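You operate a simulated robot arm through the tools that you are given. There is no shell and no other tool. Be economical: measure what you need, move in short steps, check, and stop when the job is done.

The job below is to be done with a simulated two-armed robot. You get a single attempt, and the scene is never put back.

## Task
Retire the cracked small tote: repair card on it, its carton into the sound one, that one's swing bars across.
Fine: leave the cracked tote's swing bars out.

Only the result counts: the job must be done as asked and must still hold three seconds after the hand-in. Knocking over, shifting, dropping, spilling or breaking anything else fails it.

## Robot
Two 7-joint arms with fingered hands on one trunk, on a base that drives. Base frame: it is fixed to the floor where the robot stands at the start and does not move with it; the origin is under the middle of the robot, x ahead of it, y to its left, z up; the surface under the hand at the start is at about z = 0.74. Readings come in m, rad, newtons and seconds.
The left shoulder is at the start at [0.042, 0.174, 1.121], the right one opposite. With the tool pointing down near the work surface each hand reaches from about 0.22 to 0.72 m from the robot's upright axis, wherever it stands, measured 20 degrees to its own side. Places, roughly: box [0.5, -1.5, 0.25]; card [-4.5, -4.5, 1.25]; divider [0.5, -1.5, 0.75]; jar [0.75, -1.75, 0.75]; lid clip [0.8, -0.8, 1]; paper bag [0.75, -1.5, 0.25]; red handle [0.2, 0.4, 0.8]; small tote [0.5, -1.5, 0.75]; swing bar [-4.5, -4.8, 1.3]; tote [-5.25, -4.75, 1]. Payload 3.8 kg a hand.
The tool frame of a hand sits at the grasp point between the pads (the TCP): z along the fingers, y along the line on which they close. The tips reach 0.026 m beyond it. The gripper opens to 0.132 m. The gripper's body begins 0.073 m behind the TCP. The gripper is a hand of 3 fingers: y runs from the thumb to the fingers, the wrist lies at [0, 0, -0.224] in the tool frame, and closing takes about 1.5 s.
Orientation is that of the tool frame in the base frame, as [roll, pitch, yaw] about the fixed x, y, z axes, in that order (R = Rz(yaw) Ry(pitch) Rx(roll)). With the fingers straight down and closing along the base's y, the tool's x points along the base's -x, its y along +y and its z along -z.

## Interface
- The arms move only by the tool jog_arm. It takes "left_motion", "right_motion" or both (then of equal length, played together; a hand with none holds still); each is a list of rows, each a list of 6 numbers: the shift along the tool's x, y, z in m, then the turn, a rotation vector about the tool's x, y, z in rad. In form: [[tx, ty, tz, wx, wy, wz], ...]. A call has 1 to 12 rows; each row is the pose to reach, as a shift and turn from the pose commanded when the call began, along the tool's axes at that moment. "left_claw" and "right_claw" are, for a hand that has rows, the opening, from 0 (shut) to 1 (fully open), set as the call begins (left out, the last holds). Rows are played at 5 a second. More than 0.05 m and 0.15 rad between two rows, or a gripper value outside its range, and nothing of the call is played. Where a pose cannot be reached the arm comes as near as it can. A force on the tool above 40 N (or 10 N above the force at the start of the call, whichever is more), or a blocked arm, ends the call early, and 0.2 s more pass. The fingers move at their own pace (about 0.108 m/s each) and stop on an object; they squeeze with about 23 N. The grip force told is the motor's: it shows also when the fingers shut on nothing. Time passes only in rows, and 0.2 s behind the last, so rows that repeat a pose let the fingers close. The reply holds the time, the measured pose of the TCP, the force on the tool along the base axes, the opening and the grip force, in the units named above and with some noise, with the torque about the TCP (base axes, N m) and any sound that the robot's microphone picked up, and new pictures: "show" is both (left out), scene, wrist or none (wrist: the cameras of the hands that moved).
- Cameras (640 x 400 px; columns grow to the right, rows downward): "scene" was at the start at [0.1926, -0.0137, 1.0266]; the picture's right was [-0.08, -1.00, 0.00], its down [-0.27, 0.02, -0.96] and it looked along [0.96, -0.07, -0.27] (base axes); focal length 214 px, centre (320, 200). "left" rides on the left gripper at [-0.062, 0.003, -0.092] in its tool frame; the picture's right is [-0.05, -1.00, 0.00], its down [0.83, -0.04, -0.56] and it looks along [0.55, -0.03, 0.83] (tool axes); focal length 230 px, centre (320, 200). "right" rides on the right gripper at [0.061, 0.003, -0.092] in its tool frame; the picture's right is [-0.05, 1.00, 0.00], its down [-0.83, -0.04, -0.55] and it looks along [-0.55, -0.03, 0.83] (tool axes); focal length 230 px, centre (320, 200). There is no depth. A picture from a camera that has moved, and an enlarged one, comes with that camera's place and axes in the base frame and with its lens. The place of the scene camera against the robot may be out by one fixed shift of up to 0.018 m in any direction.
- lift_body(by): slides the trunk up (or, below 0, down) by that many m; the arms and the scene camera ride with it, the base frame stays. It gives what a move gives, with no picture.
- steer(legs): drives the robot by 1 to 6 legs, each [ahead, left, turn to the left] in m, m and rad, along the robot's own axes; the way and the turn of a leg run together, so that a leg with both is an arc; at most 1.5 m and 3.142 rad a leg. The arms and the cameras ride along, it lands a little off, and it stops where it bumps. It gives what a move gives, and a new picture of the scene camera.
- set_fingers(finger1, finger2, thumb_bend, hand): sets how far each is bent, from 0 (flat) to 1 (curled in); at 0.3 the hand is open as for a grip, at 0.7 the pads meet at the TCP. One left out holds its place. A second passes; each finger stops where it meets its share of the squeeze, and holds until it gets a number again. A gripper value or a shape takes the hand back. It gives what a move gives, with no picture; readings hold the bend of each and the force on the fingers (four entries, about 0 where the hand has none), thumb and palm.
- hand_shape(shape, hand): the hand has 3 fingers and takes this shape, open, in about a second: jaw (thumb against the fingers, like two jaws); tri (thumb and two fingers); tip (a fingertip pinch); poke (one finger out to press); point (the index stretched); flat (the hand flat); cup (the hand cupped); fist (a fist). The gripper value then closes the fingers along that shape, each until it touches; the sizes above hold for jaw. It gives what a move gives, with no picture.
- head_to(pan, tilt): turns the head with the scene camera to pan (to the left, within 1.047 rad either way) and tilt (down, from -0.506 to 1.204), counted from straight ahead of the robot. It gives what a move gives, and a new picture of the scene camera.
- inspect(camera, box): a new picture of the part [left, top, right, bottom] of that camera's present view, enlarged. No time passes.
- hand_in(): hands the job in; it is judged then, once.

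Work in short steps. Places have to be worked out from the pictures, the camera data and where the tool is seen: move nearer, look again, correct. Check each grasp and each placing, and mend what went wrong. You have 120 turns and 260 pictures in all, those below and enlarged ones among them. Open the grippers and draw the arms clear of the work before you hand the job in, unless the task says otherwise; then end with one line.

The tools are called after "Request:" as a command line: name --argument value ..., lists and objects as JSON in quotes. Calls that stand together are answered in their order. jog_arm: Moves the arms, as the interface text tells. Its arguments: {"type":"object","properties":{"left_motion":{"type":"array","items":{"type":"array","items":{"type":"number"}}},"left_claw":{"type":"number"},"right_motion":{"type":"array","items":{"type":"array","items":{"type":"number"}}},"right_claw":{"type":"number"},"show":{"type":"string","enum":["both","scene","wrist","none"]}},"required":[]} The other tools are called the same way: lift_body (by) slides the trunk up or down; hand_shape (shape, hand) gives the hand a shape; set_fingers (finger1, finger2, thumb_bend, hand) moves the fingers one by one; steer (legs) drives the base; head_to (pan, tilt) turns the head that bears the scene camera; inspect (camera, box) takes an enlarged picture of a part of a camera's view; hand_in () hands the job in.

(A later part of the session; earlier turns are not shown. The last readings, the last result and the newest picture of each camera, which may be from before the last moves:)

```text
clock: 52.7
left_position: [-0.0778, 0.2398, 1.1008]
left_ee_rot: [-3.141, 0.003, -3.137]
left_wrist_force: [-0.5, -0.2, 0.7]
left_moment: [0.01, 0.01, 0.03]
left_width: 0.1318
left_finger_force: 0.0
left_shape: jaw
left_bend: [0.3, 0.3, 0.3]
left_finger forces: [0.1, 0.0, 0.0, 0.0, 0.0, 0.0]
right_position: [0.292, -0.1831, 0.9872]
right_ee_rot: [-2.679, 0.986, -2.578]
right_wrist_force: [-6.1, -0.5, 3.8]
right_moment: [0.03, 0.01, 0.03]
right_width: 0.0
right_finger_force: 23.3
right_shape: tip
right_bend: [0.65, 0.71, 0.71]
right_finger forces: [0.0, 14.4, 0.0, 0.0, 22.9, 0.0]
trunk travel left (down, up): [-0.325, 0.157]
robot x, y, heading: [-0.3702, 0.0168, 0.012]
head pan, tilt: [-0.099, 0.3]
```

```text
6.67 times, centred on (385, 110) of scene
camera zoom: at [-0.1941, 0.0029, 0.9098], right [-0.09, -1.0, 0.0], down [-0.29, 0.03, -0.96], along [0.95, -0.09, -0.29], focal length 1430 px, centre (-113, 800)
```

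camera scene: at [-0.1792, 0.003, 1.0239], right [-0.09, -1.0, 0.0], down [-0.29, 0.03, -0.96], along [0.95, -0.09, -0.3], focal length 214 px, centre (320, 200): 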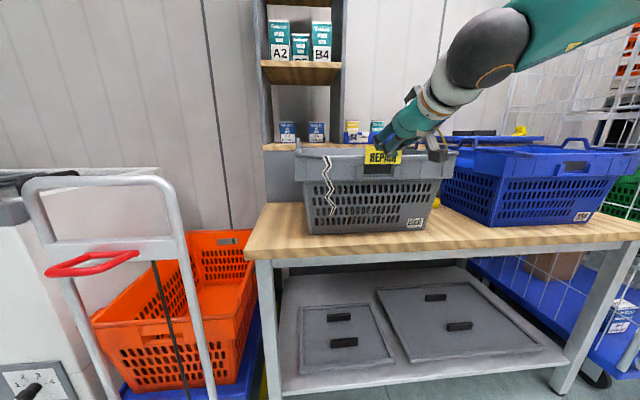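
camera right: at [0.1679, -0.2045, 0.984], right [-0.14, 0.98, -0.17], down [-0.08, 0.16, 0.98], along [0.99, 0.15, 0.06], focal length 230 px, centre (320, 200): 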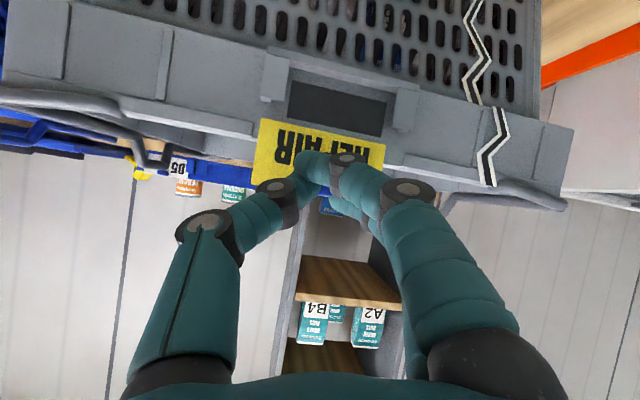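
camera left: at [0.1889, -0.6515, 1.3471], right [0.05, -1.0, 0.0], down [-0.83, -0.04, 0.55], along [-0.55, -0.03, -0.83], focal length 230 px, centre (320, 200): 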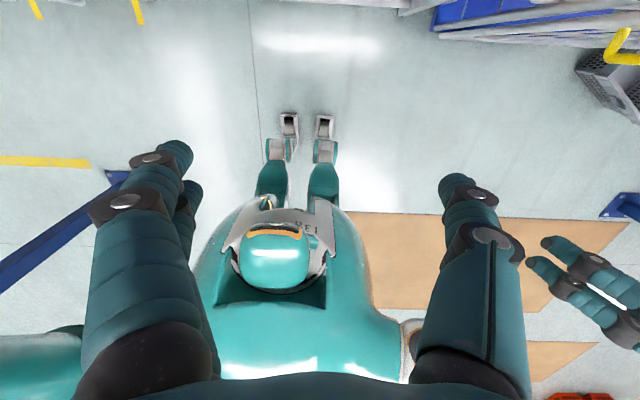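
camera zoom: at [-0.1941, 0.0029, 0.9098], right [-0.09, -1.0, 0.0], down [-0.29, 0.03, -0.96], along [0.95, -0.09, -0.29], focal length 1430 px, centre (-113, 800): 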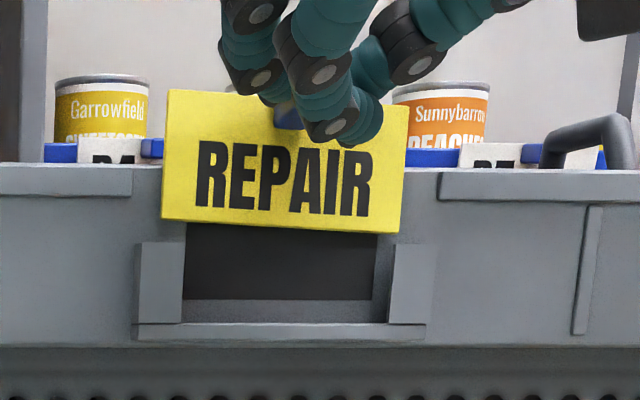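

The card touches the tote wall (6 N), so it's in the slot plane; it pivoted slightly. I back off 1.5 mm, fix roll, and lower 12 mm.

Request:
jog_arm --right_motion '[[0.0007, -0.0007, -0.0013, 0.012, 0.004, -0.022], [0.0007, -0.0007, -0.0013, 0.0233, 0.008, -0.0435], [0.006, 0.001, 0.002, 0.0233, 0.008, -0.0435], [0.011, 0.0022, 0.0046, 0.0233, 0.008, -0.0435]]' --show "none"

Request:
inspect --camera "right" --box '[200, 0, 440, 150]'

Request:
inspect --camera "scene" --box '[340, 80, 430, 140]'

```text
clock: 53.7
left_position: [-0.0766, 0.2402, 1.0999]
left_ee_rot: [3.141, 0.001, -3.138]
left_wrist_force: [-0.6, 0.8, 0.3]
left_moment: [0.01, -0.03, -0.04]
left_width: 0.1317
left_finger_force: 0.0
left_shape: jaw
left_bend: [0.3, 0.3, 0.3]
left_finger forces: [0.0, 0.1, 0.0, 0.0, 0.0, 0.0]
right_position: [0.2906, -0.1843, 0.9745]
right_ee_rot: [-2.608, 0.955, -2.52]
right_wrist_force: [-7.9, 0.3, 4.2]
right_moment: [0.05, -0.07, 0.05]
right_width: 0.0002
right_finger_force: 23.0
right_shape: tip
right_bend: [0.65, 0.71, 0.71]
right_finger forces: [0.0, 15.9, 0.0, 0.0, 24.5, 0.0]
trunk travel left (down, up): [-0.325, 0.157]
robot x, y, heading: [-0.3739, 0.0163, 0.009]
head pan, tilt: [-0.099, 0.3]
```

```text
2.67 times, centred on (320, 75) of right
camera zoom: at [0.1816, -0.2009, 0.9683], right [-0.14, 0.96, -0.25], down [-0.09, 0.24, 0.97], along [0.99, 0.15, 0.05], focal length 614 px, centre (320, 533)
```

zoom: 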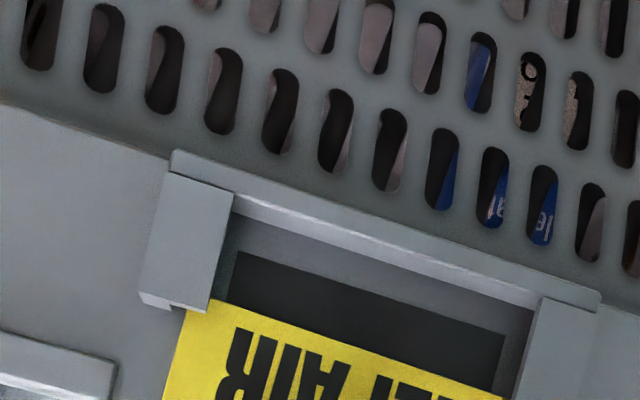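

```text
6.67 times, centred on (385, 110) of scene
camera zoom: at [-0.1942, 0.0029, 0.9098], right [-0.09, -1.0, 0.0], down [-0.29, 0.03, -0.96], along [0.95, -0.09, -0.29], focal length 1430 px, centre (-113, 800)
```

zoom: 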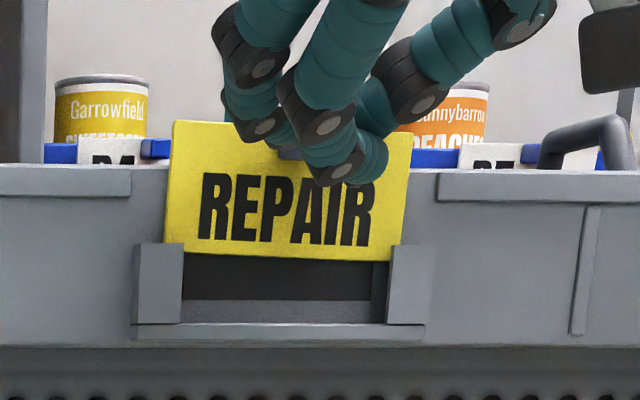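

The card's lower edge is entering behind the ears. I relieve the pressure slightly and go down 25 mm in small rows.

Request:
jog_arm --right_motion '[[0.0007, 0.0002, -0.0013, 0, 0, 0], [0.0047, 0.0017, 0.0012, 0, 0, 0], [0.0088, 0.0031, 0.0037, 0, 0, 0], [0.0129, 0.0046, 0.0062, 0, 0, 0], [0.017, 0.0061, 0.0086, 0, 0, 0], [0.0211, 0.0076, 0.0111, 0, 0, 0]]' --show "none"

Request:
inspect --camera "right" --box '[200, 0, 440, 150]'

Request:
inspect --camera "scene" --box '[340, 80, 430, 140]'

```text
clock: 55.1
left_position: [-0.0767, 0.2394, 1.1006]
left_ee_rot: [3.141, 0.002, -3.138]
left_wrist_force: [-0.1, 0.8, -0.2]
left_moment: [-0.03, 0.04, -0.01]
left_width: 0.1321
left_finger_force: 0.1
left_shape: jaw
left_bend: [0.3, 0.3, 0.3]
left_finger forces: [0.1, 0.0, 0.0, 0.0, 0.0, 0.1]
right_position: [0.2892, -0.184, 0.952]
right_ee_rot: [-2.604, 0.961, -2.518]
right_wrist_force: [-3.3, -0.6, 6.9]
right_moment: [0.0, -0.1, 0.03]
right_width: 0.0
right_finger_force: 22.7
right_shape: tip
right_bend: [0.65, 0.71, 0.71]
right_finger forces: [0.0, 14.8, 0.0, 0.1, 23.5, 0.0]
trunk travel left (down, up): [-0.325, 0.157]
robot x, y, heading: [-0.3735, 0.0159, -0.001]
head pan, tilt: [-0.099, 0.3]
```

```text
2.67 times, centred on (320, 75) of right
camera zoom: at [0.1796, -0.2001, 0.9449], right [-0.14, 0.96, -0.25], down [-0.09, 0.24, 0.97], along [0.99, 0.15, 0.05], focal length 614 px, centre (320, 533)
```

zoom: 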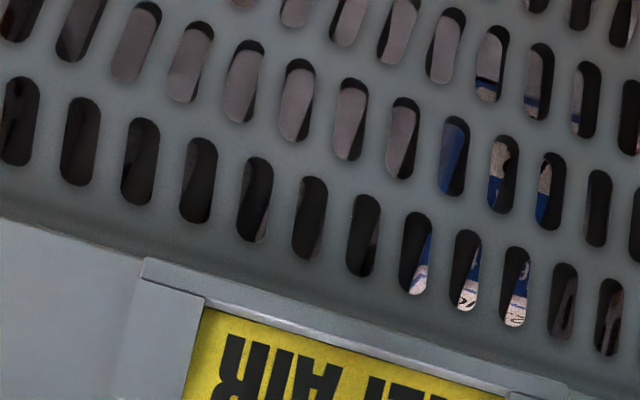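

```text
6.67 times, centred on (385, 110) of scene
camera zoom: at [-0.1942, 0.0029, 0.9098], right [-0.09, -1.0, 0.0], down [-0.29, 0.03, -0.96], along [0.95, -0.09, -0.29], focal length 1430 px, centre (-113, 800)
```

zoom: 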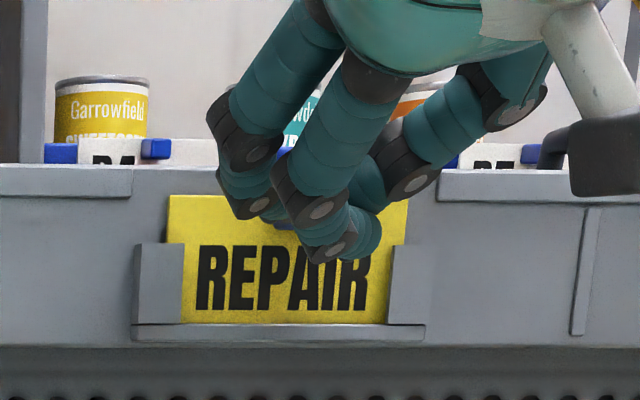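

The card is seated behind both ears on the ledge. I open the fingers and draw straight back.

Request:
jog_arm --right_motion '[[0, 0, 0, 0, 0, 0], [0, 0, 0, 0, 0, 0], [0, 0, 0, 0, 0, 0], [0.0047, 0.0016, -0.0087, 0, 0, 0], [0.0164, 0.0057, -0.03, 0, 0, 0], [0.033, 0.0115, -0.06, 0, 0, 0], [0.0469, 0.0164, -0.0867, 0, 0, 0]]' --right_claw 0.4 --show "wrist"

Request:
inspect --camera "scene" --box '[320, 80, 450, 160]'

```text
clock: 56.7
left_position: [-0.0764, 0.2397, 1.1013]
left_ee_rot: [-3.141, -0.001, -3.137]
left_wrist_force: [-0.2, -0.6, 0.0]
left_moment: [0.0, -0.03, 0.0]
left_width: 0.1318
left_finger_force: 0.1
left_shape: jaw
left_bend: [0.3, 0.3, 0.3]
left_finger forces: [0.0, 0.1, 0.0, 0.1, 0.1, 0.0]
right_position: [0.1905, -0.1836, 0.9474]
right_ee_rot: [-2.607, 0.956, -2.522]
right_wrist_force: [-1.1, 0.2, -0.6]
right_moment: [0.02, -0.02, 0.03]
right_width: 0.0523
right_finger_force: 0.1
right_shape: tip
right_bend: [0.73, 0.73, 0.7]
right_finger forces: [0.1, 0.0, 0.0, 0.1, 0.1, 0.0]
trunk travel left (down, up): [-0.325, 0.157]
robot x, y, heading: [-0.37, 0.0193, 0.002]
head pan, tilt: [-0.099, 0.3]
camera right: at [0.0806, -0.2004, 0.9424], right [-0.14, 0.96, -0.25], down [-0.09, 0.24, 0.97], along [0.99, 0.15, 0.05], focal length 230 px, centre (320, 200)
```

right: 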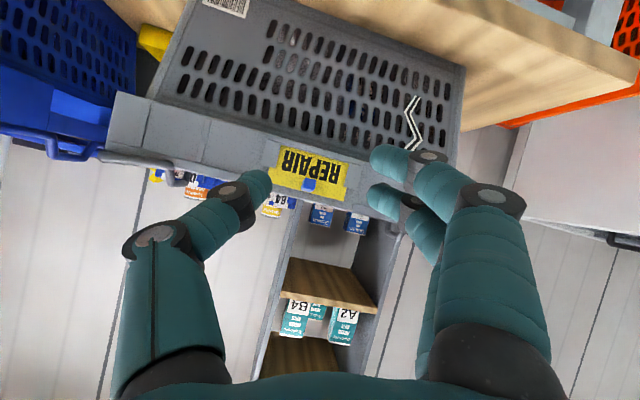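

```text
4.92 times, centred on (385, 120) of scene
camera zoom: at [-0.1936, 0.0027, 0.9096], right [-0.09, -1.0, 0.0], down [-0.29, 0.03, -0.96], along [0.95, -0.09, -0.3], focal length 1056 px, centre (0, 594)
```

zoom: 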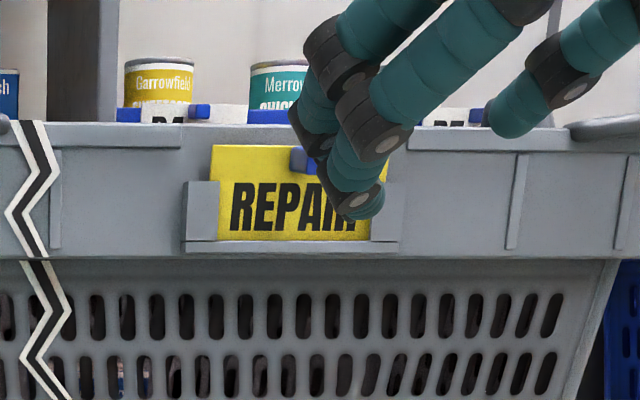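

Card is standing in the holder. Now I raise the trunk, return the right hand to straight-down in jaw shape, then fetch the carton (about [0.47,-0.12,0.84]).

Request:
lift_body --by 0.155

Request:
jog_arm --right_motion '[[-0.008, -0.003, -0.005, -0.023, 0.13, 0.0385], [-0.016, -0.006, -0.01, -0.046, 0.26, 0.077], [-0.024, -0.009, -0.015, -0.069, 0.389, 0.1155], [-0.032, -0.012, -0.02, -0.092, 0.519, 0.154], [-0.04, -0.015, -0.025, -0.115, 0.649, 0.1925], [-0.048, -0.018, -0.03, -0.138, 0.778, 0.231], [-0.056, -0.02, -0.035, -0.161, 0.908, 0.2695], [-0.0653, -0.0235, -0.04, -0.184, 1.038, 0.308]]' --show "none"

Request:
hand_shape --hand "right" --shape "jaw"

Request:
steer --legs '[[0.35, 0.03, 0]]'

```text
clock: 58.5
left_position: [-0.0753, 0.2398, 1.255]
left_ee_rot: [3.141, -0.001, -3.139]
left_wrist_force: [0.0, 0.0, 0.8]
left_moment: [0.02, 0.0, -0.01]
left_width: 0.1319
left_finger_force: 0.1
left_shape: jaw
left_bend: [0.3, 0.3, 0.3]
left_finger forces: [0.0, 0.0, 0.0, 0.0, 0.0, 0.0]
right_position: [0.1904, -0.1843, 1.1013]
right_ee_rot: [-2.61, 0.953, -2.525]
right_wrist_force: [0.5, 0.7, 0.2]
right_moment: [0.01, -0.02, -0.01]
right_width: 0.0525
right_finger_force: 0.1
right_shape: tip
right_bend: [0.73, 0.73, 0.7]
right_finger forces: [0.0, 0.0, 0.0, 0.1, 0.1, 0.0]
trunk travel left (down, up): [-0.48, 0.002]
robot x, y, heading: [-0.3717, 0.0123, 0.005]
head pan, tilt: [-0.099, 0.3]
```

```text
clock: 60.3
left_position: [-0.0761, 0.2401, 1.255]
left_ee_rot: [-3.141, 0.003, -3.138]
left_wrist_force: [0.4, -0.3, 0.0]
left_moment: [0.01, -0.05, 0.01]
left_width: 0.1317
left_finger_force: 0.1
left_shape: jaw
left_bend: [0.3, 0.3, 0.3]
left_finger forces: [0.0, 0.0, 0.0, 0.0, 0.1, 0.0]
right_position: [0.0823, -0.2485, 1.1751]
right_ee_rot: [-3.139, 0.024, -3.134]
right_wrist_force: [0.4, -0.5, 0.3]
right_moment: [-0.03, -0.01, 0.02]
right_width: 0.0528
right_finger_force: 0.2
right_shape: tip
right_bend: [0.73, 0.73, 0.7]
right_finger forces: [0.0, 0.1, 0.1, 0.1, 0.0, 0.0]
right hand out of reach, approached as far as the arm can: row 2, 3, 4, 5, 6, 7, 8
trunk travel left (down, up): [-0.48, 0.002]
robot x, y, heading: [-0.3716, 0.0145, 0.008]
head pan, tilt: [-0.099, 0.3]
```

```text
clock: 61.2
left_position: [-0.0756, 0.2399, 1.2544]
left_ee_rot: [3.141, 0.001, -3.137]
left_wrist_force: [-0.4, 0.2, 0.1]
left_moment: [-0.02, -0.01, 0.02]
left_width: 0.132
left_finger_force: 0.1
left_shape: jaw
left_bend: [0.3, 0.3, 0.3]
left_finger forces: [0.0, 0.0, 0.0, 0.1, 0.0, 0.1]
right_position: [0.0845, -0.2496, 1.1755]
right_ee_rot: [-3.137, 0.027, -3.134]
right_wrist_force: [0.6, 0.9, 0.5]
right_moment: [0.04, -0.02, -0.02]
right_width: 0.132
right_finger_force: 0.1
right_shape: jaw
right_bend: [0.3, 0.3, 0.3]
right_finger forces: [0.0, 0.0, 0.1, 0.0, 0.0, 0.1]
trunk travel left (down, up): [-0.48, 0.002]
robot x, y, heading: [-0.3696, 0.017, 0.006]
head pan, tilt: [-0.099, 0.3]
```

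```text
clock: 63.5
left_position: [0.2778, 0.273, 1.2559]
left_ee_rot: [3.141, 0.002, -3.137]
left_wrist_force: [0.1, -0.4, 0.7]
left_moment: [0.01, -0.02, 0.01]
left_width: 0.132
left_finger_force: 0.0
left_shape: jaw
left_bend: [0.3, 0.3, 0.3]
left_finger forces: [0.1, 0.0, 0.0, 0.1, 0.0, 0.1]
right_position: [0.4367, -0.2174, 1.1755]
right_ee_rot: [-3.138, 0.026, -3.136]
right_wrist_force: [-0.1, -1.1, -0.4]
right_moment: [0.0, -0.01, 0.03]
right_width: 0.132
right_finger_force: 0.0
right_shape: jaw
right_bend: [0.3, 0.3, 0.3]
right_finger forces: [0.0, 0.1, 0.1, 0.0, 0.0, 0.0]
trunk travel left (down, up): [-0.48, 0.002]
robot x, y, heading: [-0.015, 0.0486, 0.004]
head pan, tilt: [-0.099, 0.3]
camera scene: at [0.1804, 0.0348, 1.1008], right [-0.09, -1.0, 0.0], down [-0.29, 0.03, -0.96], along [0.95, -0.09, -0.3], focal length 214 px, centre (320, 200)
```

scene: 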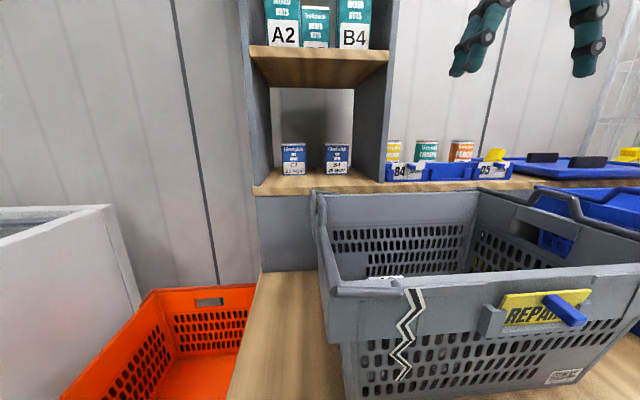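

Request:
jog_arm --right_motion '[[0, 0.04, 0, 0, 0, 0], [0, 0.08, 0, 0, 0, 0], [0, 0.08, 0.04, 0, 0, 0]]' --show "wrist"

Request:
inspect --camera "right" --box '[220, 60, 460, 210]'

Request:
head_to --pan -0.5 --tilt 0.75

```text
clock: 64.3
left_position: [0.2777, 0.2722, 1.2552]
left_ee_rot: [3.141, -0.001, -3.136]
left_wrist_force: [-1.0, -0.1, 0.3]
left_moment: [-0.01, 0.0, 0.02]
left_width: 0.1319
left_finger_force: 0.0
left_shape: jaw
left_bend: [0.3, 0.3, 0.3]
left_finger forces: [0.1, 0.1, 0.1, 0.0, 0.0, 0.0]
right_position: [0.3849, -0.1684, 1.1362]
right_ee_rot: [-3.139, 0.025, -3.136]
right_wrist_force: [1.0, -0.4, 0.0]
right_moment: [-0.01, -0.01, 0.01]
right_width: 0.1321
right_finger_force: 0.1
right_shape: jaw
right_bend: [0.3, 0.3, 0.3]
right_finger forces: [0.1, 0.0, 0.0, 0.1, 0.1, 0.1]
right hand out of reach, approached as far as the arm can: row 1, 2, 3
trunk travel left (down, up): [-0.48, 0.002]
robot x, y, heading: [-0.0174, 0.0462, 0.004]
head pan, tilt: [-0.099, 0.3]
camera right: at [0.3215, -0.1642, 1.2268], right [0.05, 1.0, 0.0], down [0.82, -0.04, 0.58], along [0.58, -0.03, -0.82], focal length 230 px, centre (320, 200)
```

right: 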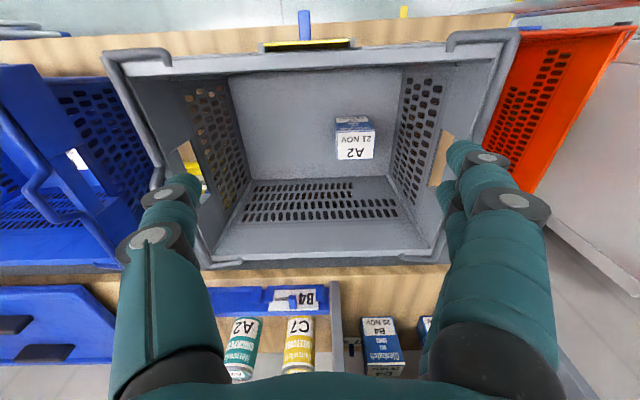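

```text
2.67 times, centred on (340, 135) of right
camera zoom: at [0.3215, -0.1642, 1.2268], right [0.05, 1.0, 0.0], down [0.82, -0.04, 0.58], along [0.58, -0.03, -0.82], focal length 614 px, centre (267, 373)
```

zoom: 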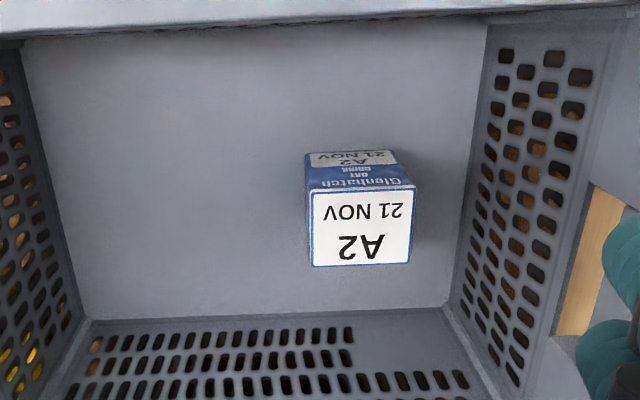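

```text
clock: 65.2
left_position: [0.2787, 0.2725, 1.2552]
left_ee_rot: [3.141, 0.001, -3.137]
left_wrist_force: [0.1, -0.8, 0.1]
left_moment: [-0.01, -0.02, -0.01]
left_width: 0.1319
left_finger_force: 0.0
left_shape: jaw
left_bend: [0.3, 0.3, 0.3]
left_finger forces: [0.0, 0.0, 0.0, 0.0, 0.1, 0.0]
right_position: [0.3858, -0.1684, 1.1371]
right_ee_rot: [-3.137, 0.027, -3.135]
right_wrist_force: [-0.8, -0.1, -0.2]
right_moment: [-0.04, 0.01, -0.03]
right_width: 0.1316
right_finger_force: 0.0
right_shape: jaw
right_bend: [0.3, 0.3, 0.3]
right_finger forces: [0.0, 0.0, 0.1, 0.0, 0.0, 0.0]
trunk travel left (down, up): [-0.48, 0.002]
robot x, y, heading: [-0.0216, 0.0536, 0.006]
head pan, tilt: [-0.499, 0.75]
camera scene: at [0.1606, 0.0043, 1.0603], right [-0.47, -0.88, 0.0], down [-0.6, 0.32, -0.73], along [0.64, -0.35, -0.68], focal length 214 px, centre (320, 200)
```

scene: 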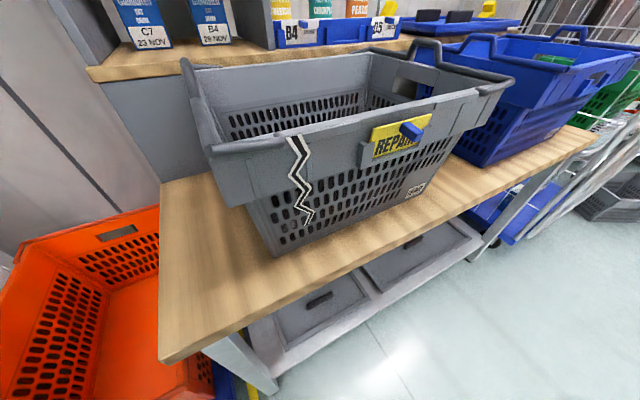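

Carton stands upright: x .455–.507, y centre −.111, top z≈.84. I move the right hand above it.

Request:
jog_arm --right_motion '[[-0.024, 0.014, 0.03, 0, 0, 0], [-0.048, 0.028, 0.06, 0, 0, 0], [-0.072, 0.043, 0.1, 0, 0, 0], [-0.095, 0.057, 0.14, 0, 0, 0], [-0.095, 0.057, 0.187, 0, 0, 0], [-0.095, 0.057, 0.187, 0, 0, 0]]' --right_claw 0.75

```text
clock: 66.6
left_position: [0.278, 0.2712, 1.2564]
left_ee_rot: [3.141, 0.002, -3.136]
left_wrist_force: [-0.2, -0.2, 0.4]
left_moment: [0.01, -0.02, -0.02]
left_width: 0.1319
left_finger_force: 0.0
left_shape: jaw
left_bend: [0.3, 0.3, 0.3]
left_finger forces: [0.1, 0.0, 0.0, 0.0, 0.1, 0.0]
right_position: [0.4069, -0.1851, 0.994]
right_ee_rot: [-3.138, 0.027, -3.132]
right_wrist_force: [-0.5, 0.3, 0.0]
right_moment: [-0.02, 0.0, -0.01]
right_width: 0.0994
right_finger_force: 0.0
right_shape: jaw
right_bend: [0.63, 0.63, 0.6]
right_finger forces: [0.1, 0.0, 0.0, 0.0, 0.1, 0.0]
right hand out of reach, approached as far as the arm can: row 1, 2, 3, 4, 5, 6
trunk travel left (down, up): [-0.48, 0.002]
robot x, y, heading: [-0.0148, 0.0481, -0.0]
head pan, tilt: [-0.499, 0.75]
camera scene: at [0.1604, 0.0044, 1.0603], right [-0.47, -0.88, 0.0], down [-0.6, 0.32, -0.73], along [0.64, -0.35, -0.68], focal length 214 px, centre (320, 200)
camera right: at [0.3441, -0.1816, 1.0852], right [0.05, 1.0, 0.0], down [0.82, -0.04, 0.58], along [0.58, -0.03, -0.82], focal length 230 px, centre (320, 200)
```

scene: 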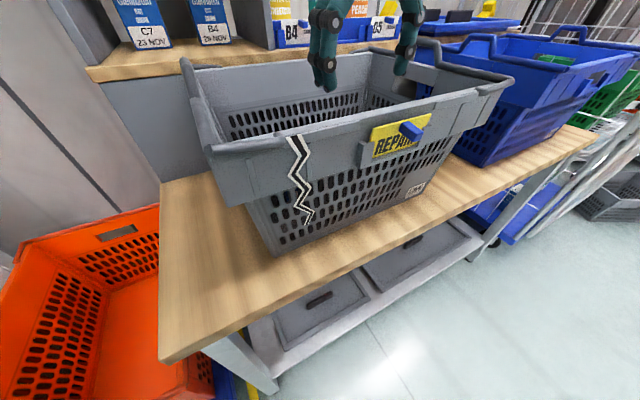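
right: 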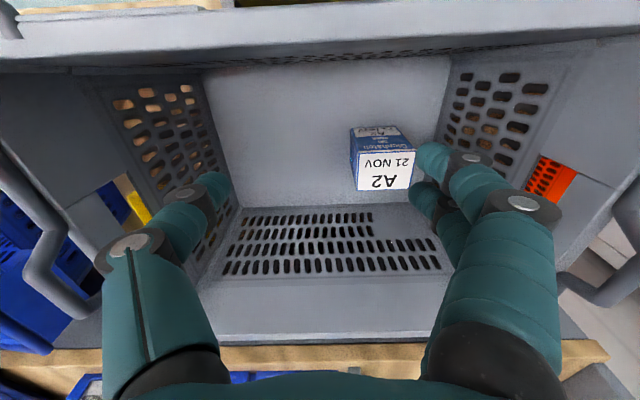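

The arm is stuck at a joint limit sideways, so I move the base to bring the hand over the carton instead.

Request:
steer --legs '[[0.072, 0.073, 0]]'

Request:
jog_arm --right_motion '[[0, 0, 0.02, 0, 0, 0], [0, 0, 0.04, 0, 0, 0]]' --show "wrist"

```text
clock: 67.9
left_position: [0.3393, 0.3371, 1.2536]
left_ee_rot: [-3.141, -0.001, 3.141]
left_wrist_force: [0.2, 0.4, -1.2]
left_moment: [-0.01, 0.03, 0.04]
left_width: 0.1322
left_finger_force: 0.0
left_shape: jaw
left_bend: [0.3, 0.3, 0.3]
left_finger forces: [0.1, 0.0, 0.0, 0.0, 0.0, 0.0]
right_position: [0.4662, -0.122, 0.9941]
right_ee_rot: [-3.137, 0.024, -3.14]
right_wrist_force: [0.7, -0.2, 0.9]
right_moment: [-0.02, 0.01, -0.02]
right_width: 0.0992
right_finger_force: 0.0
right_shape: jaw
right_bend: [0.63, 0.63, 0.6]
right_finger forces: [0.0, 0.1, 0.0, 0.0, 0.0, 0.0]
trunk travel left (down, up): [-0.48, 0.002]
robot x, y, heading: [0.0374, 0.1142, -0.003]
head pan, tilt: [-0.499, 0.75]
stopped in leg 1: the robot was blocked; the commanded pose is now the measured one
camera scene: at [0.2191, 0.0692, 1.0599], right [-0.48, -0.88, 0.0], down [-0.6, 0.33, -0.73], along [0.64, -0.35, -0.68], focal length 214 px, centre (320, 200)
```

scene: 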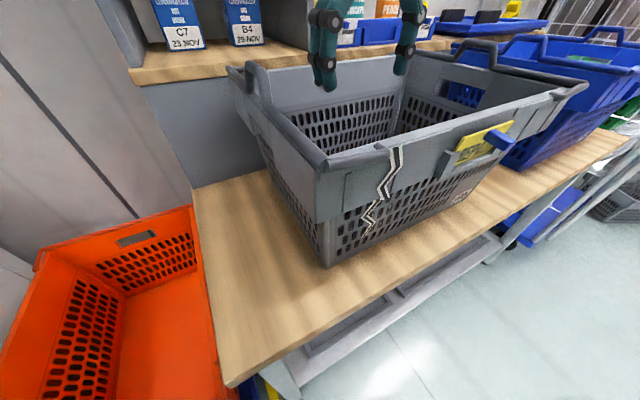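

```text
clock: 68.5
left_position: [0.3372, 0.335, 1.2548]
left_ee_rot: [3.141, 0.002, 3.141]
left_wrist_force: [0.0, 0.1, -0.7]
left_moment: [0.0, -0.03, 0.0]
left_width: 0.1318
left_finger_force: 0.1
left_shape: jaw
left_bend: [0.3, 0.3, 0.3]
left_finger forces: [0.0, 0.0, 0.1, 0.1, 0.1, 0.0]
right_position: [0.4537, -0.1328, 0.9592]
right_ee_rot: [-3.14, 0.027, -3.142]
right_wrist_force: [0.1, 0.3, -0.6]
right_moment: [-0.01, 0.0, -0.01]
right_width: 0.0992
right_finger_force: 0.1
right_shape: jaw
right_bend: [0.63, 0.63, 0.6]
right_finger forces: [0.0, 0.0, 0.0, 0.1, 0.0, 0.0]
right hand out of reach, approached as far as the arm can: row 1, 2
trunk travel left (down, up): [-0.48, 0.002]
robot x, y, heading: [0.0392, 0.1138, -0.001]
head pan, tilt: [-0.499, 0.75]
camera right: at [0.3906, -0.1289, 1.0502], right [0.05, 1.0, 0.0], down [0.81, -0.04, 0.58], along [0.58, -0.03, -0.82], focal length 230 px, centre (320, 200)
```

right: 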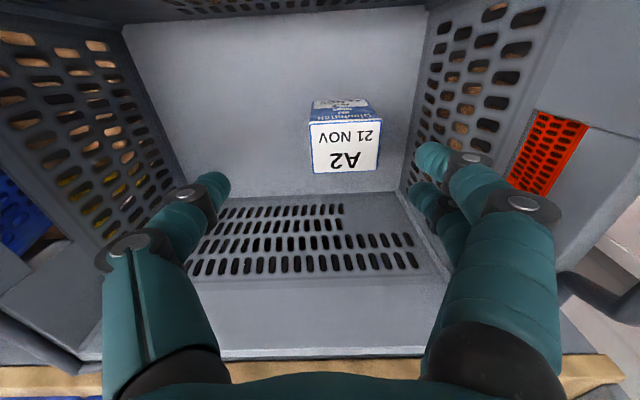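

The right arm is in an awkward configuration. I'll raise it out and retract it, and use the left arm (natural posture) for the carton instead.

Request:
jog_arm --right_motion '[[0, 0, -0.05, 0, 0, 0], [0, 0, -0.1, 0, 0, 0], [0, 0, -0.15, 0, 0, 0], [0, 0, -0.2, 0, 0, 0], [0.03, -0.03, -0.22, 0, 0, 0], [0.06, -0.06, -0.22, 0, 0, 0], [0.09, -0.08, -0.22, 0, 0, 0]]' --right_claw 0.75 --show "none"

Request:
steer --legs '[[-0.06, 0, 0], [0, -0.36, 0]]'

```text
clock: 70.1
left_position: [0.3366, 0.3344, 1.2557]
left_ee_rot: [-3.14, 0.002, 3.138]
left_wrist_force: [-0.1, -0.5, -1.0]
left_moment: [0.02, -0.01, 0.01]
left_width: 0.1317
left_finger_force: 0.1
left_shape: jaw
left_bend: [0.3, 0.3, 0.3]
left_finger forces: [0.0, 0.0, 0.0, 0.0, 0.1, 0.0]
right_position: [0.3594, -0.2149, 1.1783]
right_ee_rot: [-3.141, 0.027, -3.14]
right_wrist_force: [1.1, -0.6, 0.3]
right_moment: [0.02, 0.01, 0.0]
right_width: 0.0995
right_finger_force: 0.0
right_shape: jaw
right_bend: [0.63, 0.63, 0.6]
right_finger forces: [0.1, 0.0, 0.0, 0.0, 0.0, 0.0]
trunk travel left (down, up): [-0.48, 0.002]
robot x, y, heading: [0.0411, 0.1119, -0.001]
head pan, tilt: [-0.499, 0.75]
```

```text
clock: 74.4
left_position: [0.2765, -0.03, 1.2544]
left_ee_rot: [-3.141, 0.002, 3.133]
left_wrist_force: [0.4, 0.5, -0.3]
left_moment: [0.01, -0.01, 0.01]
left_width: 0.1321
left_finger_force: 0.1
left_shape: jaw
left_bend: [0.3, 0.3, 0.3]
left_finger forces: [0.1, 0.1, 0.0, 0.0, 0.1, 0.1]
right_position: [0.2945, -0.5781, 1.1792]
right_ee_rot: [-3.138, 0.025, 3.133]
right_wrist_force: [0.4, 0.0, 0.8]
right_moment: [0.02, 0.0, 0.0]
right_width: 0.099
right_finger_force: 0.0
right_shape: jaw
right_bend: [0.63, 0.63, 0.6]
right_finger forces: [0.0, 0.1, 0.0, 0.0, 0.1, 0.0]
trunk travel left (down, up): [-0.48, 0.002]
robot x, y, heading: [-0.023, -0.2489, -0.012]
head pan, tilt: [-0.499, 0.75]
camera scene: at [0.1554, -0.2954, 1.0603], right [-0.49, -0.87, 0.0], down [-0.6, 0.33, -0.73], along [0.64, -0.36, -0.68], focal length 214 px, centre (320, 200)
```

scene: 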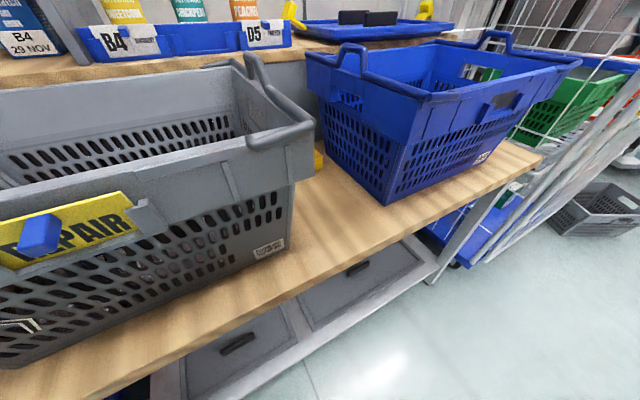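

Left hand next: forward over the carton, then down to z≈0.95.

Request:
jog_arm --left_motion '[[-0.045, -0.017, 0, 0, 0, 0], [-0.09, -0.034, 0, 0, 0, 0], [-0.135, -0.051, 0, 0, 0, 0], [-0.18, -0.068, 0, 0, 0, 0], [-0.2045, -0.081, 0.02, 0, 0, 0], [-0.2045, -0.081, 0.07, 0, 0, 0], [-0.2045, -0.081, 0.12, 0, 0, 0], [-0.2045, -0.081, 0.17, 0, 0, 0], [-0.2045, -0.081, 0.22, 0, 0, 0], [-0.2045, -0.081, 0.26, 0, 0, 0], [-0.2045, -0.081, 0.3, 0, 0, 0]]' --left_claw 0.75

```text
clock: 76.8
left_position: [0.4801, -0.1109, 0.9513]
left_ee_rot: [-3.141, 0.001, 3.132]
left_wrist_force: [-0.1, 0.0, -0.1]
left_moment: [-0.02, -0.01, 0.0]
left_width: 0.0993
left_finger_force: 0.0
left_shape: jaw
left_bend: [0.63, 0.63, 0.6]
left_finger forces: [0.0, 0.0, 0.0, 0.0, 0.0, 0.0]
right_position: [0.2941, -0.5763, 1.1789]
right_ee_rot: [-3.138, 0.026, 3.131]
right_wrist_force: [-0.2, 0.1, -0.4]
right_moment: [0.0, -0.01, -0.01]
right_width: 0.0993
right_finger_force: 0.0
right_shape: jaw
right_bend: [0.63, 0.63, 0.6]
right_finger forces: [0.0, 0.0, 0.0, 0.0, 0.0, 0.0]
trunk travel left (down, up): [-0.48, 0.002]
robot x, y, heading: [-0.0229, -0.252, -0.012]
head pan, tilt: [-0.499, 0.75]
camera scene: at [0.1557, -0.2952, 1.0602], right [-0.49, -0.87, 0.0], down [-0.6, 0.33, -0.73], along [0.64, -0.36, -0.68], focal length 214 px, centre (320, 200)
camera left: at [0.5419, -0.1085, 1.0435], right [0.04, -1.0, 0.0], down [-0.83, -0.04, 0.55], along [-0.55, -0.02, -0.83], focal length 230 px, centre (320, 200)
```

scene: 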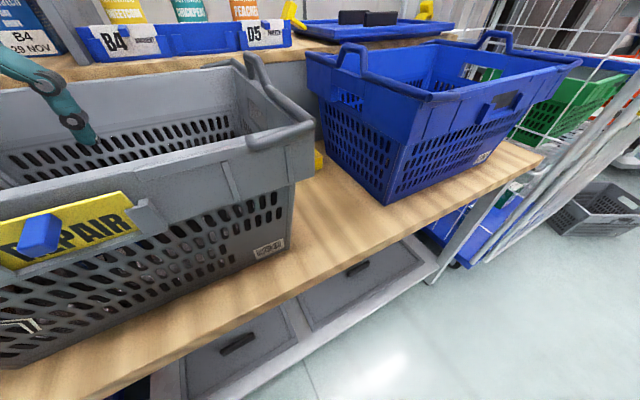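
left: 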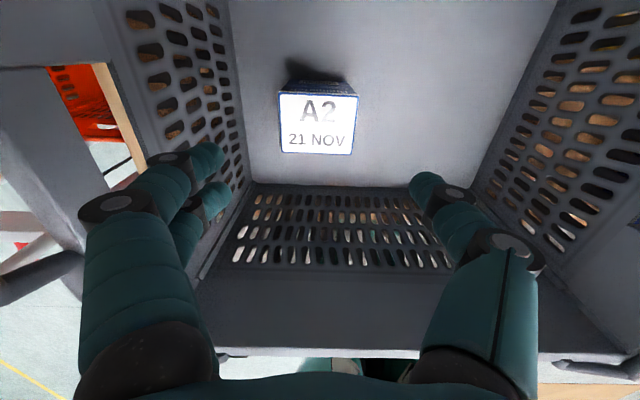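

Carton sits between the fingers. I descend to grip height and close.

Request:
jog_arm --left_motion '[[-0.006, 0.003, 0.045, 0, 0, 0], [-0.006, 0.003, 0.09, 0, 0, 0], [-0.006, 0.003, 0.138, 0, 0, 0]]' --show "wrist"

Request:
jog_arm --left_motion '[[0, 0, 0, 0, 0, 0], [0, 0, 0, 0, 0, 0], [0, 0, 0, 0, 0, 0], [0, 0, 0, 0, 0, 0], [0, 0, 0, 0, 0, 0]]' --left_claw 0 --show "wrist"

```text
clock: 77.6
left_position: [0.4869, -0.1101, 0.8153]
left_ee_rot: [-3.141, 0.0, 3.132]
left_wrist_force: [-0.3, 0.4, 0.2]
left_moment: [0.0, 0.0, 0.04]
left_width: 0.0994
left_finger_force: 0.1
left_shape: jaw
left_bend: [0.63, 0.63, 0.6]
left_finger forces: [0.0, 0.0, 0.1, 0.1, 0.1, 0.1]
right_position: [0.2952, -0.5774, 1.1785]
right_ee_rot: [-3.138, 0.025, 3.133]
right_wrist_force: [-0.8, 0.3, 0.2]
right_moment: [-0.02, -0.03, 0.01]
right_width: 0.0993
right_finger_force: 0.1
right_shape: jaw
right_bend: [0.63, 0.63, 0.6]
right_finger forces: [0.1, 0.1, 0.0, 0.0, 0.0, 0.0]
trunk travel left (down, up): [-0.48, 0.002]
robot x, y, heading: [-0.0217, -0.2493, -0.005]
head pan, tilt: [-0.499, 0.75]
camera left: at [0.5489, -0.1067, 0.9065], right [0.04, -1.0, 0.0], down [-0.83, -0.03, 0.55], along [-0.55, -0.02, -0.83], focal length 230 px, centre (320, 200)
```

left: 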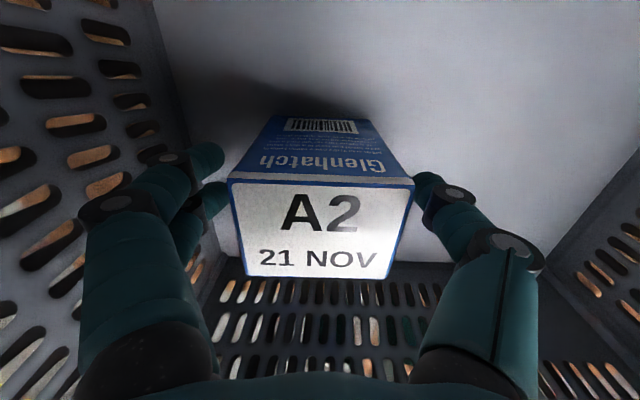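

```text
clock: 78.8
left_position: [0.4858, -0.1094, 0.8152]
left_ee_rot: [-3.142, 0.001, 3.132]
left_wrist_force: [0.0, -0.2, 0.2]
left_moment: [0.0, 0.02, 0.01]
left_width: 0.0638
left_finger_force: 23.5
left_shape: jaw
left_bend: [0.73, 0.73, 0.7]
left_finger forces: [10.3, 10.3, 0.1, 0.0, 21.0, 0.0]
right_position: [0.2935, -0.578, 1.1791]
right_ee_rot: [-3.14, 0.027, 3.131]
right_wrist_force: [0.8, 0.3, 0.1]
right_moment: [0.02, -0.01, 0.01]
right_width: 0.0992
right_finger_force: 0.1
right_shape: jaw
right_bend: [0.63, 0.63, 0.6]
right_finger forces: [0.0, 0.0, 0.1, 0.0, 0.1, 0.0]
trunk travel left (down, up): [-0.48, 0.002]
robot x, y, heading: [-0.0247, -0.2477, -0.009]
head pan, tilt: [-0.499, 0.75]
camera left: at [0.5487, -0.1066, 0.9072], right [0.04, -1.0, 0.0], down [-0.83, -0.04, 0.55], along [-0.55, -0.02, -0.83], focal length 230 px, centre (320, 200)
```

left: 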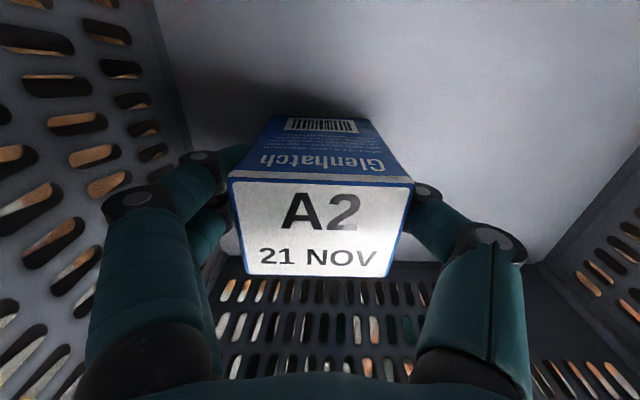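

Carton gripped. I lift it clear, tuck the right hand back, then drive to the blue tote.

Request:
jog_arm --left_motion '[[0, 0, -0.045, 0, 0, 0], [0, 0, -0.09, 0, 0, 0], [0, 0, -0.135, 0, 0, 0], [0, 0, -0.18, 0, 0, 0], [0, 0, -0.225, 0, 0, 0], [0, 0, -0.27, 0, 0, 0], [0, 0, -0.315, 0, 0, 0], [0, 0, -0.335, 0, 0, 0]]' --right_motion '[[0.01, 0.006, 0, 0, 0, 0], [0.02, 0.012, 0, 0, 0, 0], [0.03, 0.018, 0, 0, 0, 0], [0.04, 0.024, 0, 0, 0, 0], [0.05, 0.03, 0, 0, 0, 0], [0.06, 0.036, 0, 0, 0, 0], [0.07, 0.043, 0, 0, 0, 0], [0.08, 0.05, 0, 0, 0, 0]]' --show "none"

Request:
steer --legs '[[-0.08, 0, 0.01], [0, -0.52, 0]]'

Request:
jog_arm --left_motion '[[0, 0, 0, 0, 0, 0]]' --show "wrist"

```text
clock: 80.6
left_position: [0.4887, -0.1088, 1.1525]
left_ee_rot: [3.14, 0.003, 3.132]
left_wrist_force: [0.4, 0.3, -3.2]
left_moment: [-0.01, -0.02, 0.0]
left_width: 0.0641
left_finger_force: 24.0
left_shape: jaw
left_bend: [0.73, 0.73, 0.7]
left_finger forces: [10.5, 10.5, 0.1, 0.0, 21.0, 0.0]
right_position: [0.214, -0.5263, 1.1781]
right_ee_rot: [-3.138, 0.026, 3.135]
right_wrist_force: [-0.2, -1.0, 0.1]
right_moment: [-0.02, 0.01, -0.05]
right_width: 0.0994
right_finger_force: 0.1
right_shape: jaw
right_bend: [0.63, 0.63, 0.6]
right_finger forces: [0.1, 0.1, 0.0, 0.0, 0.1, 0.0]
trunk travel left (down, up): [-0.48, 0.002]
robot x, y, heading: [-0.0228, -0.2487, -0.006]
head pan, tilt: [-0.499, 0.75]
```

```text
clock: 86.4
left_position: [0.4082, -0.6247, 1.1534]
left_ee_rot: [3.14, 0.002, -3.137]
left_wrist_force: [0.1, -0.2, -3.0]
left_moment: [-0.03, -0.04, 0.02]
left_width: 0.064
left_finger_force: 22.8
left_shape: jaw
left_bend: [0.73, 0.73, 0.7]
left_finger forces: [10.5, 10.5, 0.0, 0.0, 21.0, 0.0]
right_position: [0.1387, -1.0451, 1.1766]
right_ee_rot: [-3.138, 0.026, -3.137]
right_wrist_force: [0.0, 0.6, 0.3]
right_moment: [-0.04, 0.0, -0.03]
right_width: 0.0994
right_finger_force: 0.0
right_shape: jaw
right_bend: [0.63, 0.63, 0.6]
right_finger forces: [0.0, 0.0, 0.1, 0.1, 0.0, 0.0]
trunk travel left (down, up): [-0.48, 0.002]
robot x, y, heading: [-0.1033, -0.7684, 0.005]
head pan, tilt: [-0.499, 0.75]
camera scene: at [0.0768, -0.8145, 1.0602], right [-0.48, -0.88, 0.0], down [-0.6, 0.32, -0.73], along [0.64, -0.35, -0.68], focal length 214 px, centre (320, 200)
```

scene: 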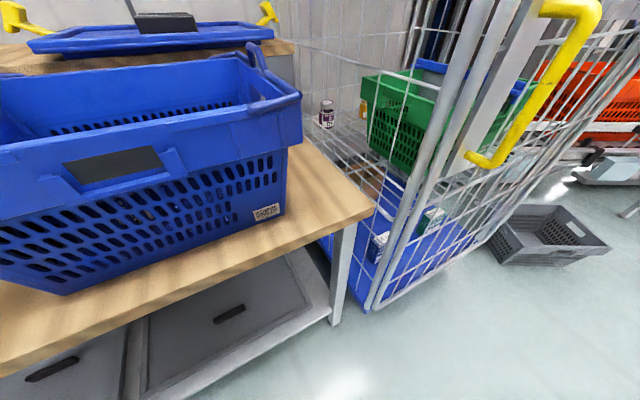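

```text
clock: 86.8
left_position: [0.4069, -0.6245, 1.1518]
left_ee_rot: [-3.141, 0.001, -3.139]
left_wrist_force: [-0.2, -1.1, -3.5]
left_moment: [0.01, -0.04, 0.04]
left_width: 0.0639
left_finger_force: 22.9
left_shape: jaw
left_bend: [0.73, 0.73, 0.7]
left_finger forces: [10.5, 10.6, 0.0, 0.0, 21.1, 0.0]
right_position: [0.1382, -1.0447, 1.177]
right_ee_rot: [-3.138, 0.025, -3.136]
right_wrist_force: [0.1, 0.2, 0.0]
right_moment: [-0.04, 0.01, 0.03]
right_width: 0.0993
right_finger_force: 0.1
right_shape: jaw
right_bend: [0.63, 0.63, 0.6]
right_finger forces: [0.0, 0.1, 0.1, 0.0, 0.1, 0.0]
trunk travel left (down, up): [-0.48, 0.002]
robot x, y, heading: [-0.101, -0.7715, 0.003]
head pan, tilt: [-0.499, 0.75]
camera left: at [0.4693, -0.6207, 1.2441], right [0.05, -1.0, 0.0], down [-0.83, -0.05, 0.55], along [-0.55, -0.03, -0.83], focal length 230 px, centre (320, 200)
```

left: 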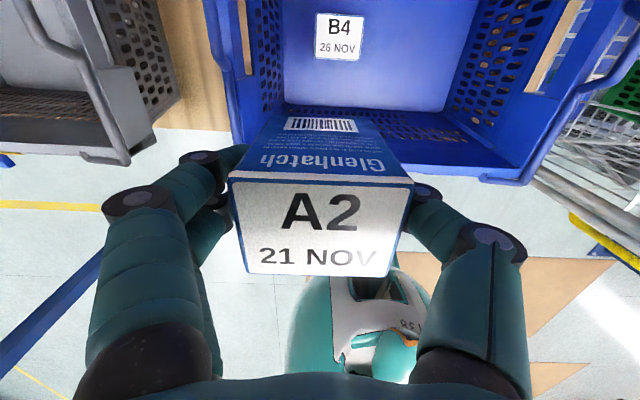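

Inner floor of blue spans y −0.88…−0.55, with B4 at (0.483,−0.648). I place A2 at about (0.49,−0.78).

Request:
jog_arm --left_motion '[[-0.021, -0.039, 0, 0, 0, 0], [-0.042, -0.078, 0, 0, 0, 0], [-0.063, -0.117, 0, 0, 0, 0], [-0.083, -0.156, 0, 0, 0, 0], [-0.083, -0.156, 0.045, 0, 0, 0], [-0.083, -0.156, 0.09, 0, 0, 0], [-0.083, -0.156, 0.135, 0, 0, 0], [-0.083, -0.156, 0.18, 0, 0, 0]]' --show "wrist"

```text
clock: 88.6
left_position: [0.4905, -0.7811, 0.9715]
left_ee_rot: [-3.14, -0.003, -3.138]
left_wrist_force: [-0.3, -0.2, -3.0]
left_moment: [-0.01, -0.03, -0.01]
left_width: 0.064
left_finger_force: 22.7
left_shape: jaw
left_bend: [0.73, 0.73, 0.7]
left_finger forces: [11.4, 11.4, 0.0, 0.0, 22.8, 0.0]
left hand out of reach, approached as far as the arm can: row 4, 5
right_position: [0.14, -1.0459, 1.177]
right_ee_rot: [-3.139, 0.026, -3.137]
right_wrist_force: [-1.1, -0.7, -0.2]
right_moment: [0.0, 0.02, 0.0]
right_width: 0.0992
right_finger_force: 0.1
right_shape: jaw
right_bend: [0.63, 0.63, 0.6]
right_finger forces: [0.0, 0.0, 0.0, 0.1, 0.1, 0.0]
trunk travel left (down, up): [-0.48, 0.002]
robot x, y, heading: [-0.1013, -0.77, 0.0]
head pan, tilt: [-0.499, 0.75]
camera left: at [0.5533, -0.778, 1.0636], right [0.06, -1.0, 0.0], down [-0.83, -0.05, 0.55], along [-0.55, -0.03, -0.83], focal length 230 px, centre (320, 200)
```

left: 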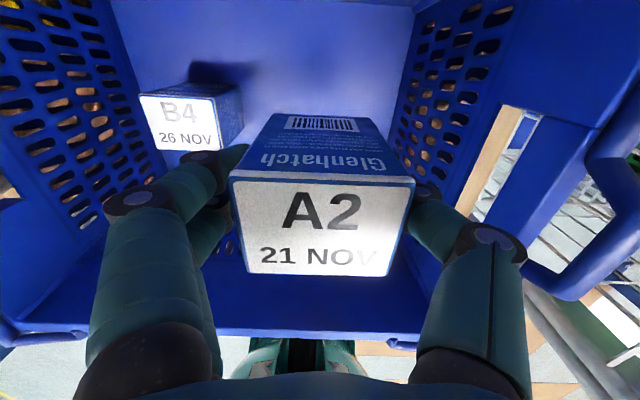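

Request:
jog_arm --left_motion '[[0, 0, 0.045, 0, 0, 0], [0, 0, 0.09, 0, 0, 0], [0, 0, 0.125, 0, 0, 0], [0, 0, 0.145, 0, 0, 0], [0, 0, 0.154, 0, 0, 0]]' --show "wrist"

```text
clock: 89.8
left_position: [0.4779, -0.7764, 0.8276]
left_ee_rot: [-3.141, 0.003, -3.14]
left_wrist_force: [-0.8, 0.3, -3.0]
left_moment: [0.02, -0.01, 0.01]
left_width: 0.0635
left_finger_force: 22.4
left_shape: jaw
left_bend: [0.73, 0.73, 0.7]
left_finger forces: [11.4, 11.4, 0.1, 0.0, 22.8, 0.1]
left hand out of reach, approached as far as the arm can: row 3, 4, 5
right_position: [0.1386, -1.0446, 1.1776]
right_ee_rot: [-3.139, 0.025, -3.136]
right_wrist_force: [0.2, 0.3, 0.5]
right_moment: [-0.03, 0.01, 0.01]
right_width: 0.0994
right_finger_force: 0.2
right_shape: jaw
right_bend: [0.63, 0.63, 0.6]
right_finger forces: [0.1, 0.0, 0.1, 0.0, 0.0, 0.0]
trunk travel left (down, up): [-0.48, 0.002]
robot x, y, heading: [-0.097, -0.7644, 0.004]
head pan, tilt: [-0.499, 0.75]
camera left: at [0.5403, -0.7719, 0.9187], right [0.05, -1.0, 0.0], down [-0.83, -0.04, 0.55], along [-0.55, -0.03, -0.83], focal length 230 px, centre (320, 200)
```

left: 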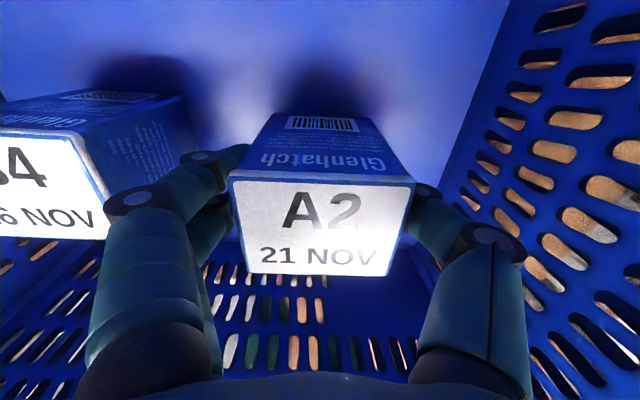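

About 1 cm above the floor and at reach limit; I lower the trunk the rest.

Request:
lift_body --by -0.011

```text
clock: 90.4
left_position: [0.4764, -0.774, 0.8161]
left_ee_rot: [-3.142, 0.0, -3.136]
left_wrist_force: [-1.0, 0.9, -1.0]
left_moment: [-0.05, 0.0, -0.02]
left_width: 0.0633
left_finger_force: 22.5
left_shape: jaw
left_bend: [0.73, 0.73, 0.7]
left_finger forces: [11.9, 12.0, 0.1, 0.0, 23.6, 0.0]
right_position: [0.1378, -1.0441, 1.1653]
right_ee_rot: [-3.138, 0.026, -3.137]
right_wrist_force: [-0.6, 0.2, 0.6]
right_moment: [-0.01, -0.01, 0.0]
right_width: 0.0993
right_finger_force: 0.0
right_shape: jaw
right_bend: [0.63, 0.63, 0.6]
right_finger forces: [0.0, 0.0, 0.1, 0.0, 0.0, 0.0]
trunk travel left (down, up): [-0.469, 0.013]
robot x, y, heading: [-0.0966, -0.7665, 0.003]
head pan, tilt: [-0.499, 0.75]
```

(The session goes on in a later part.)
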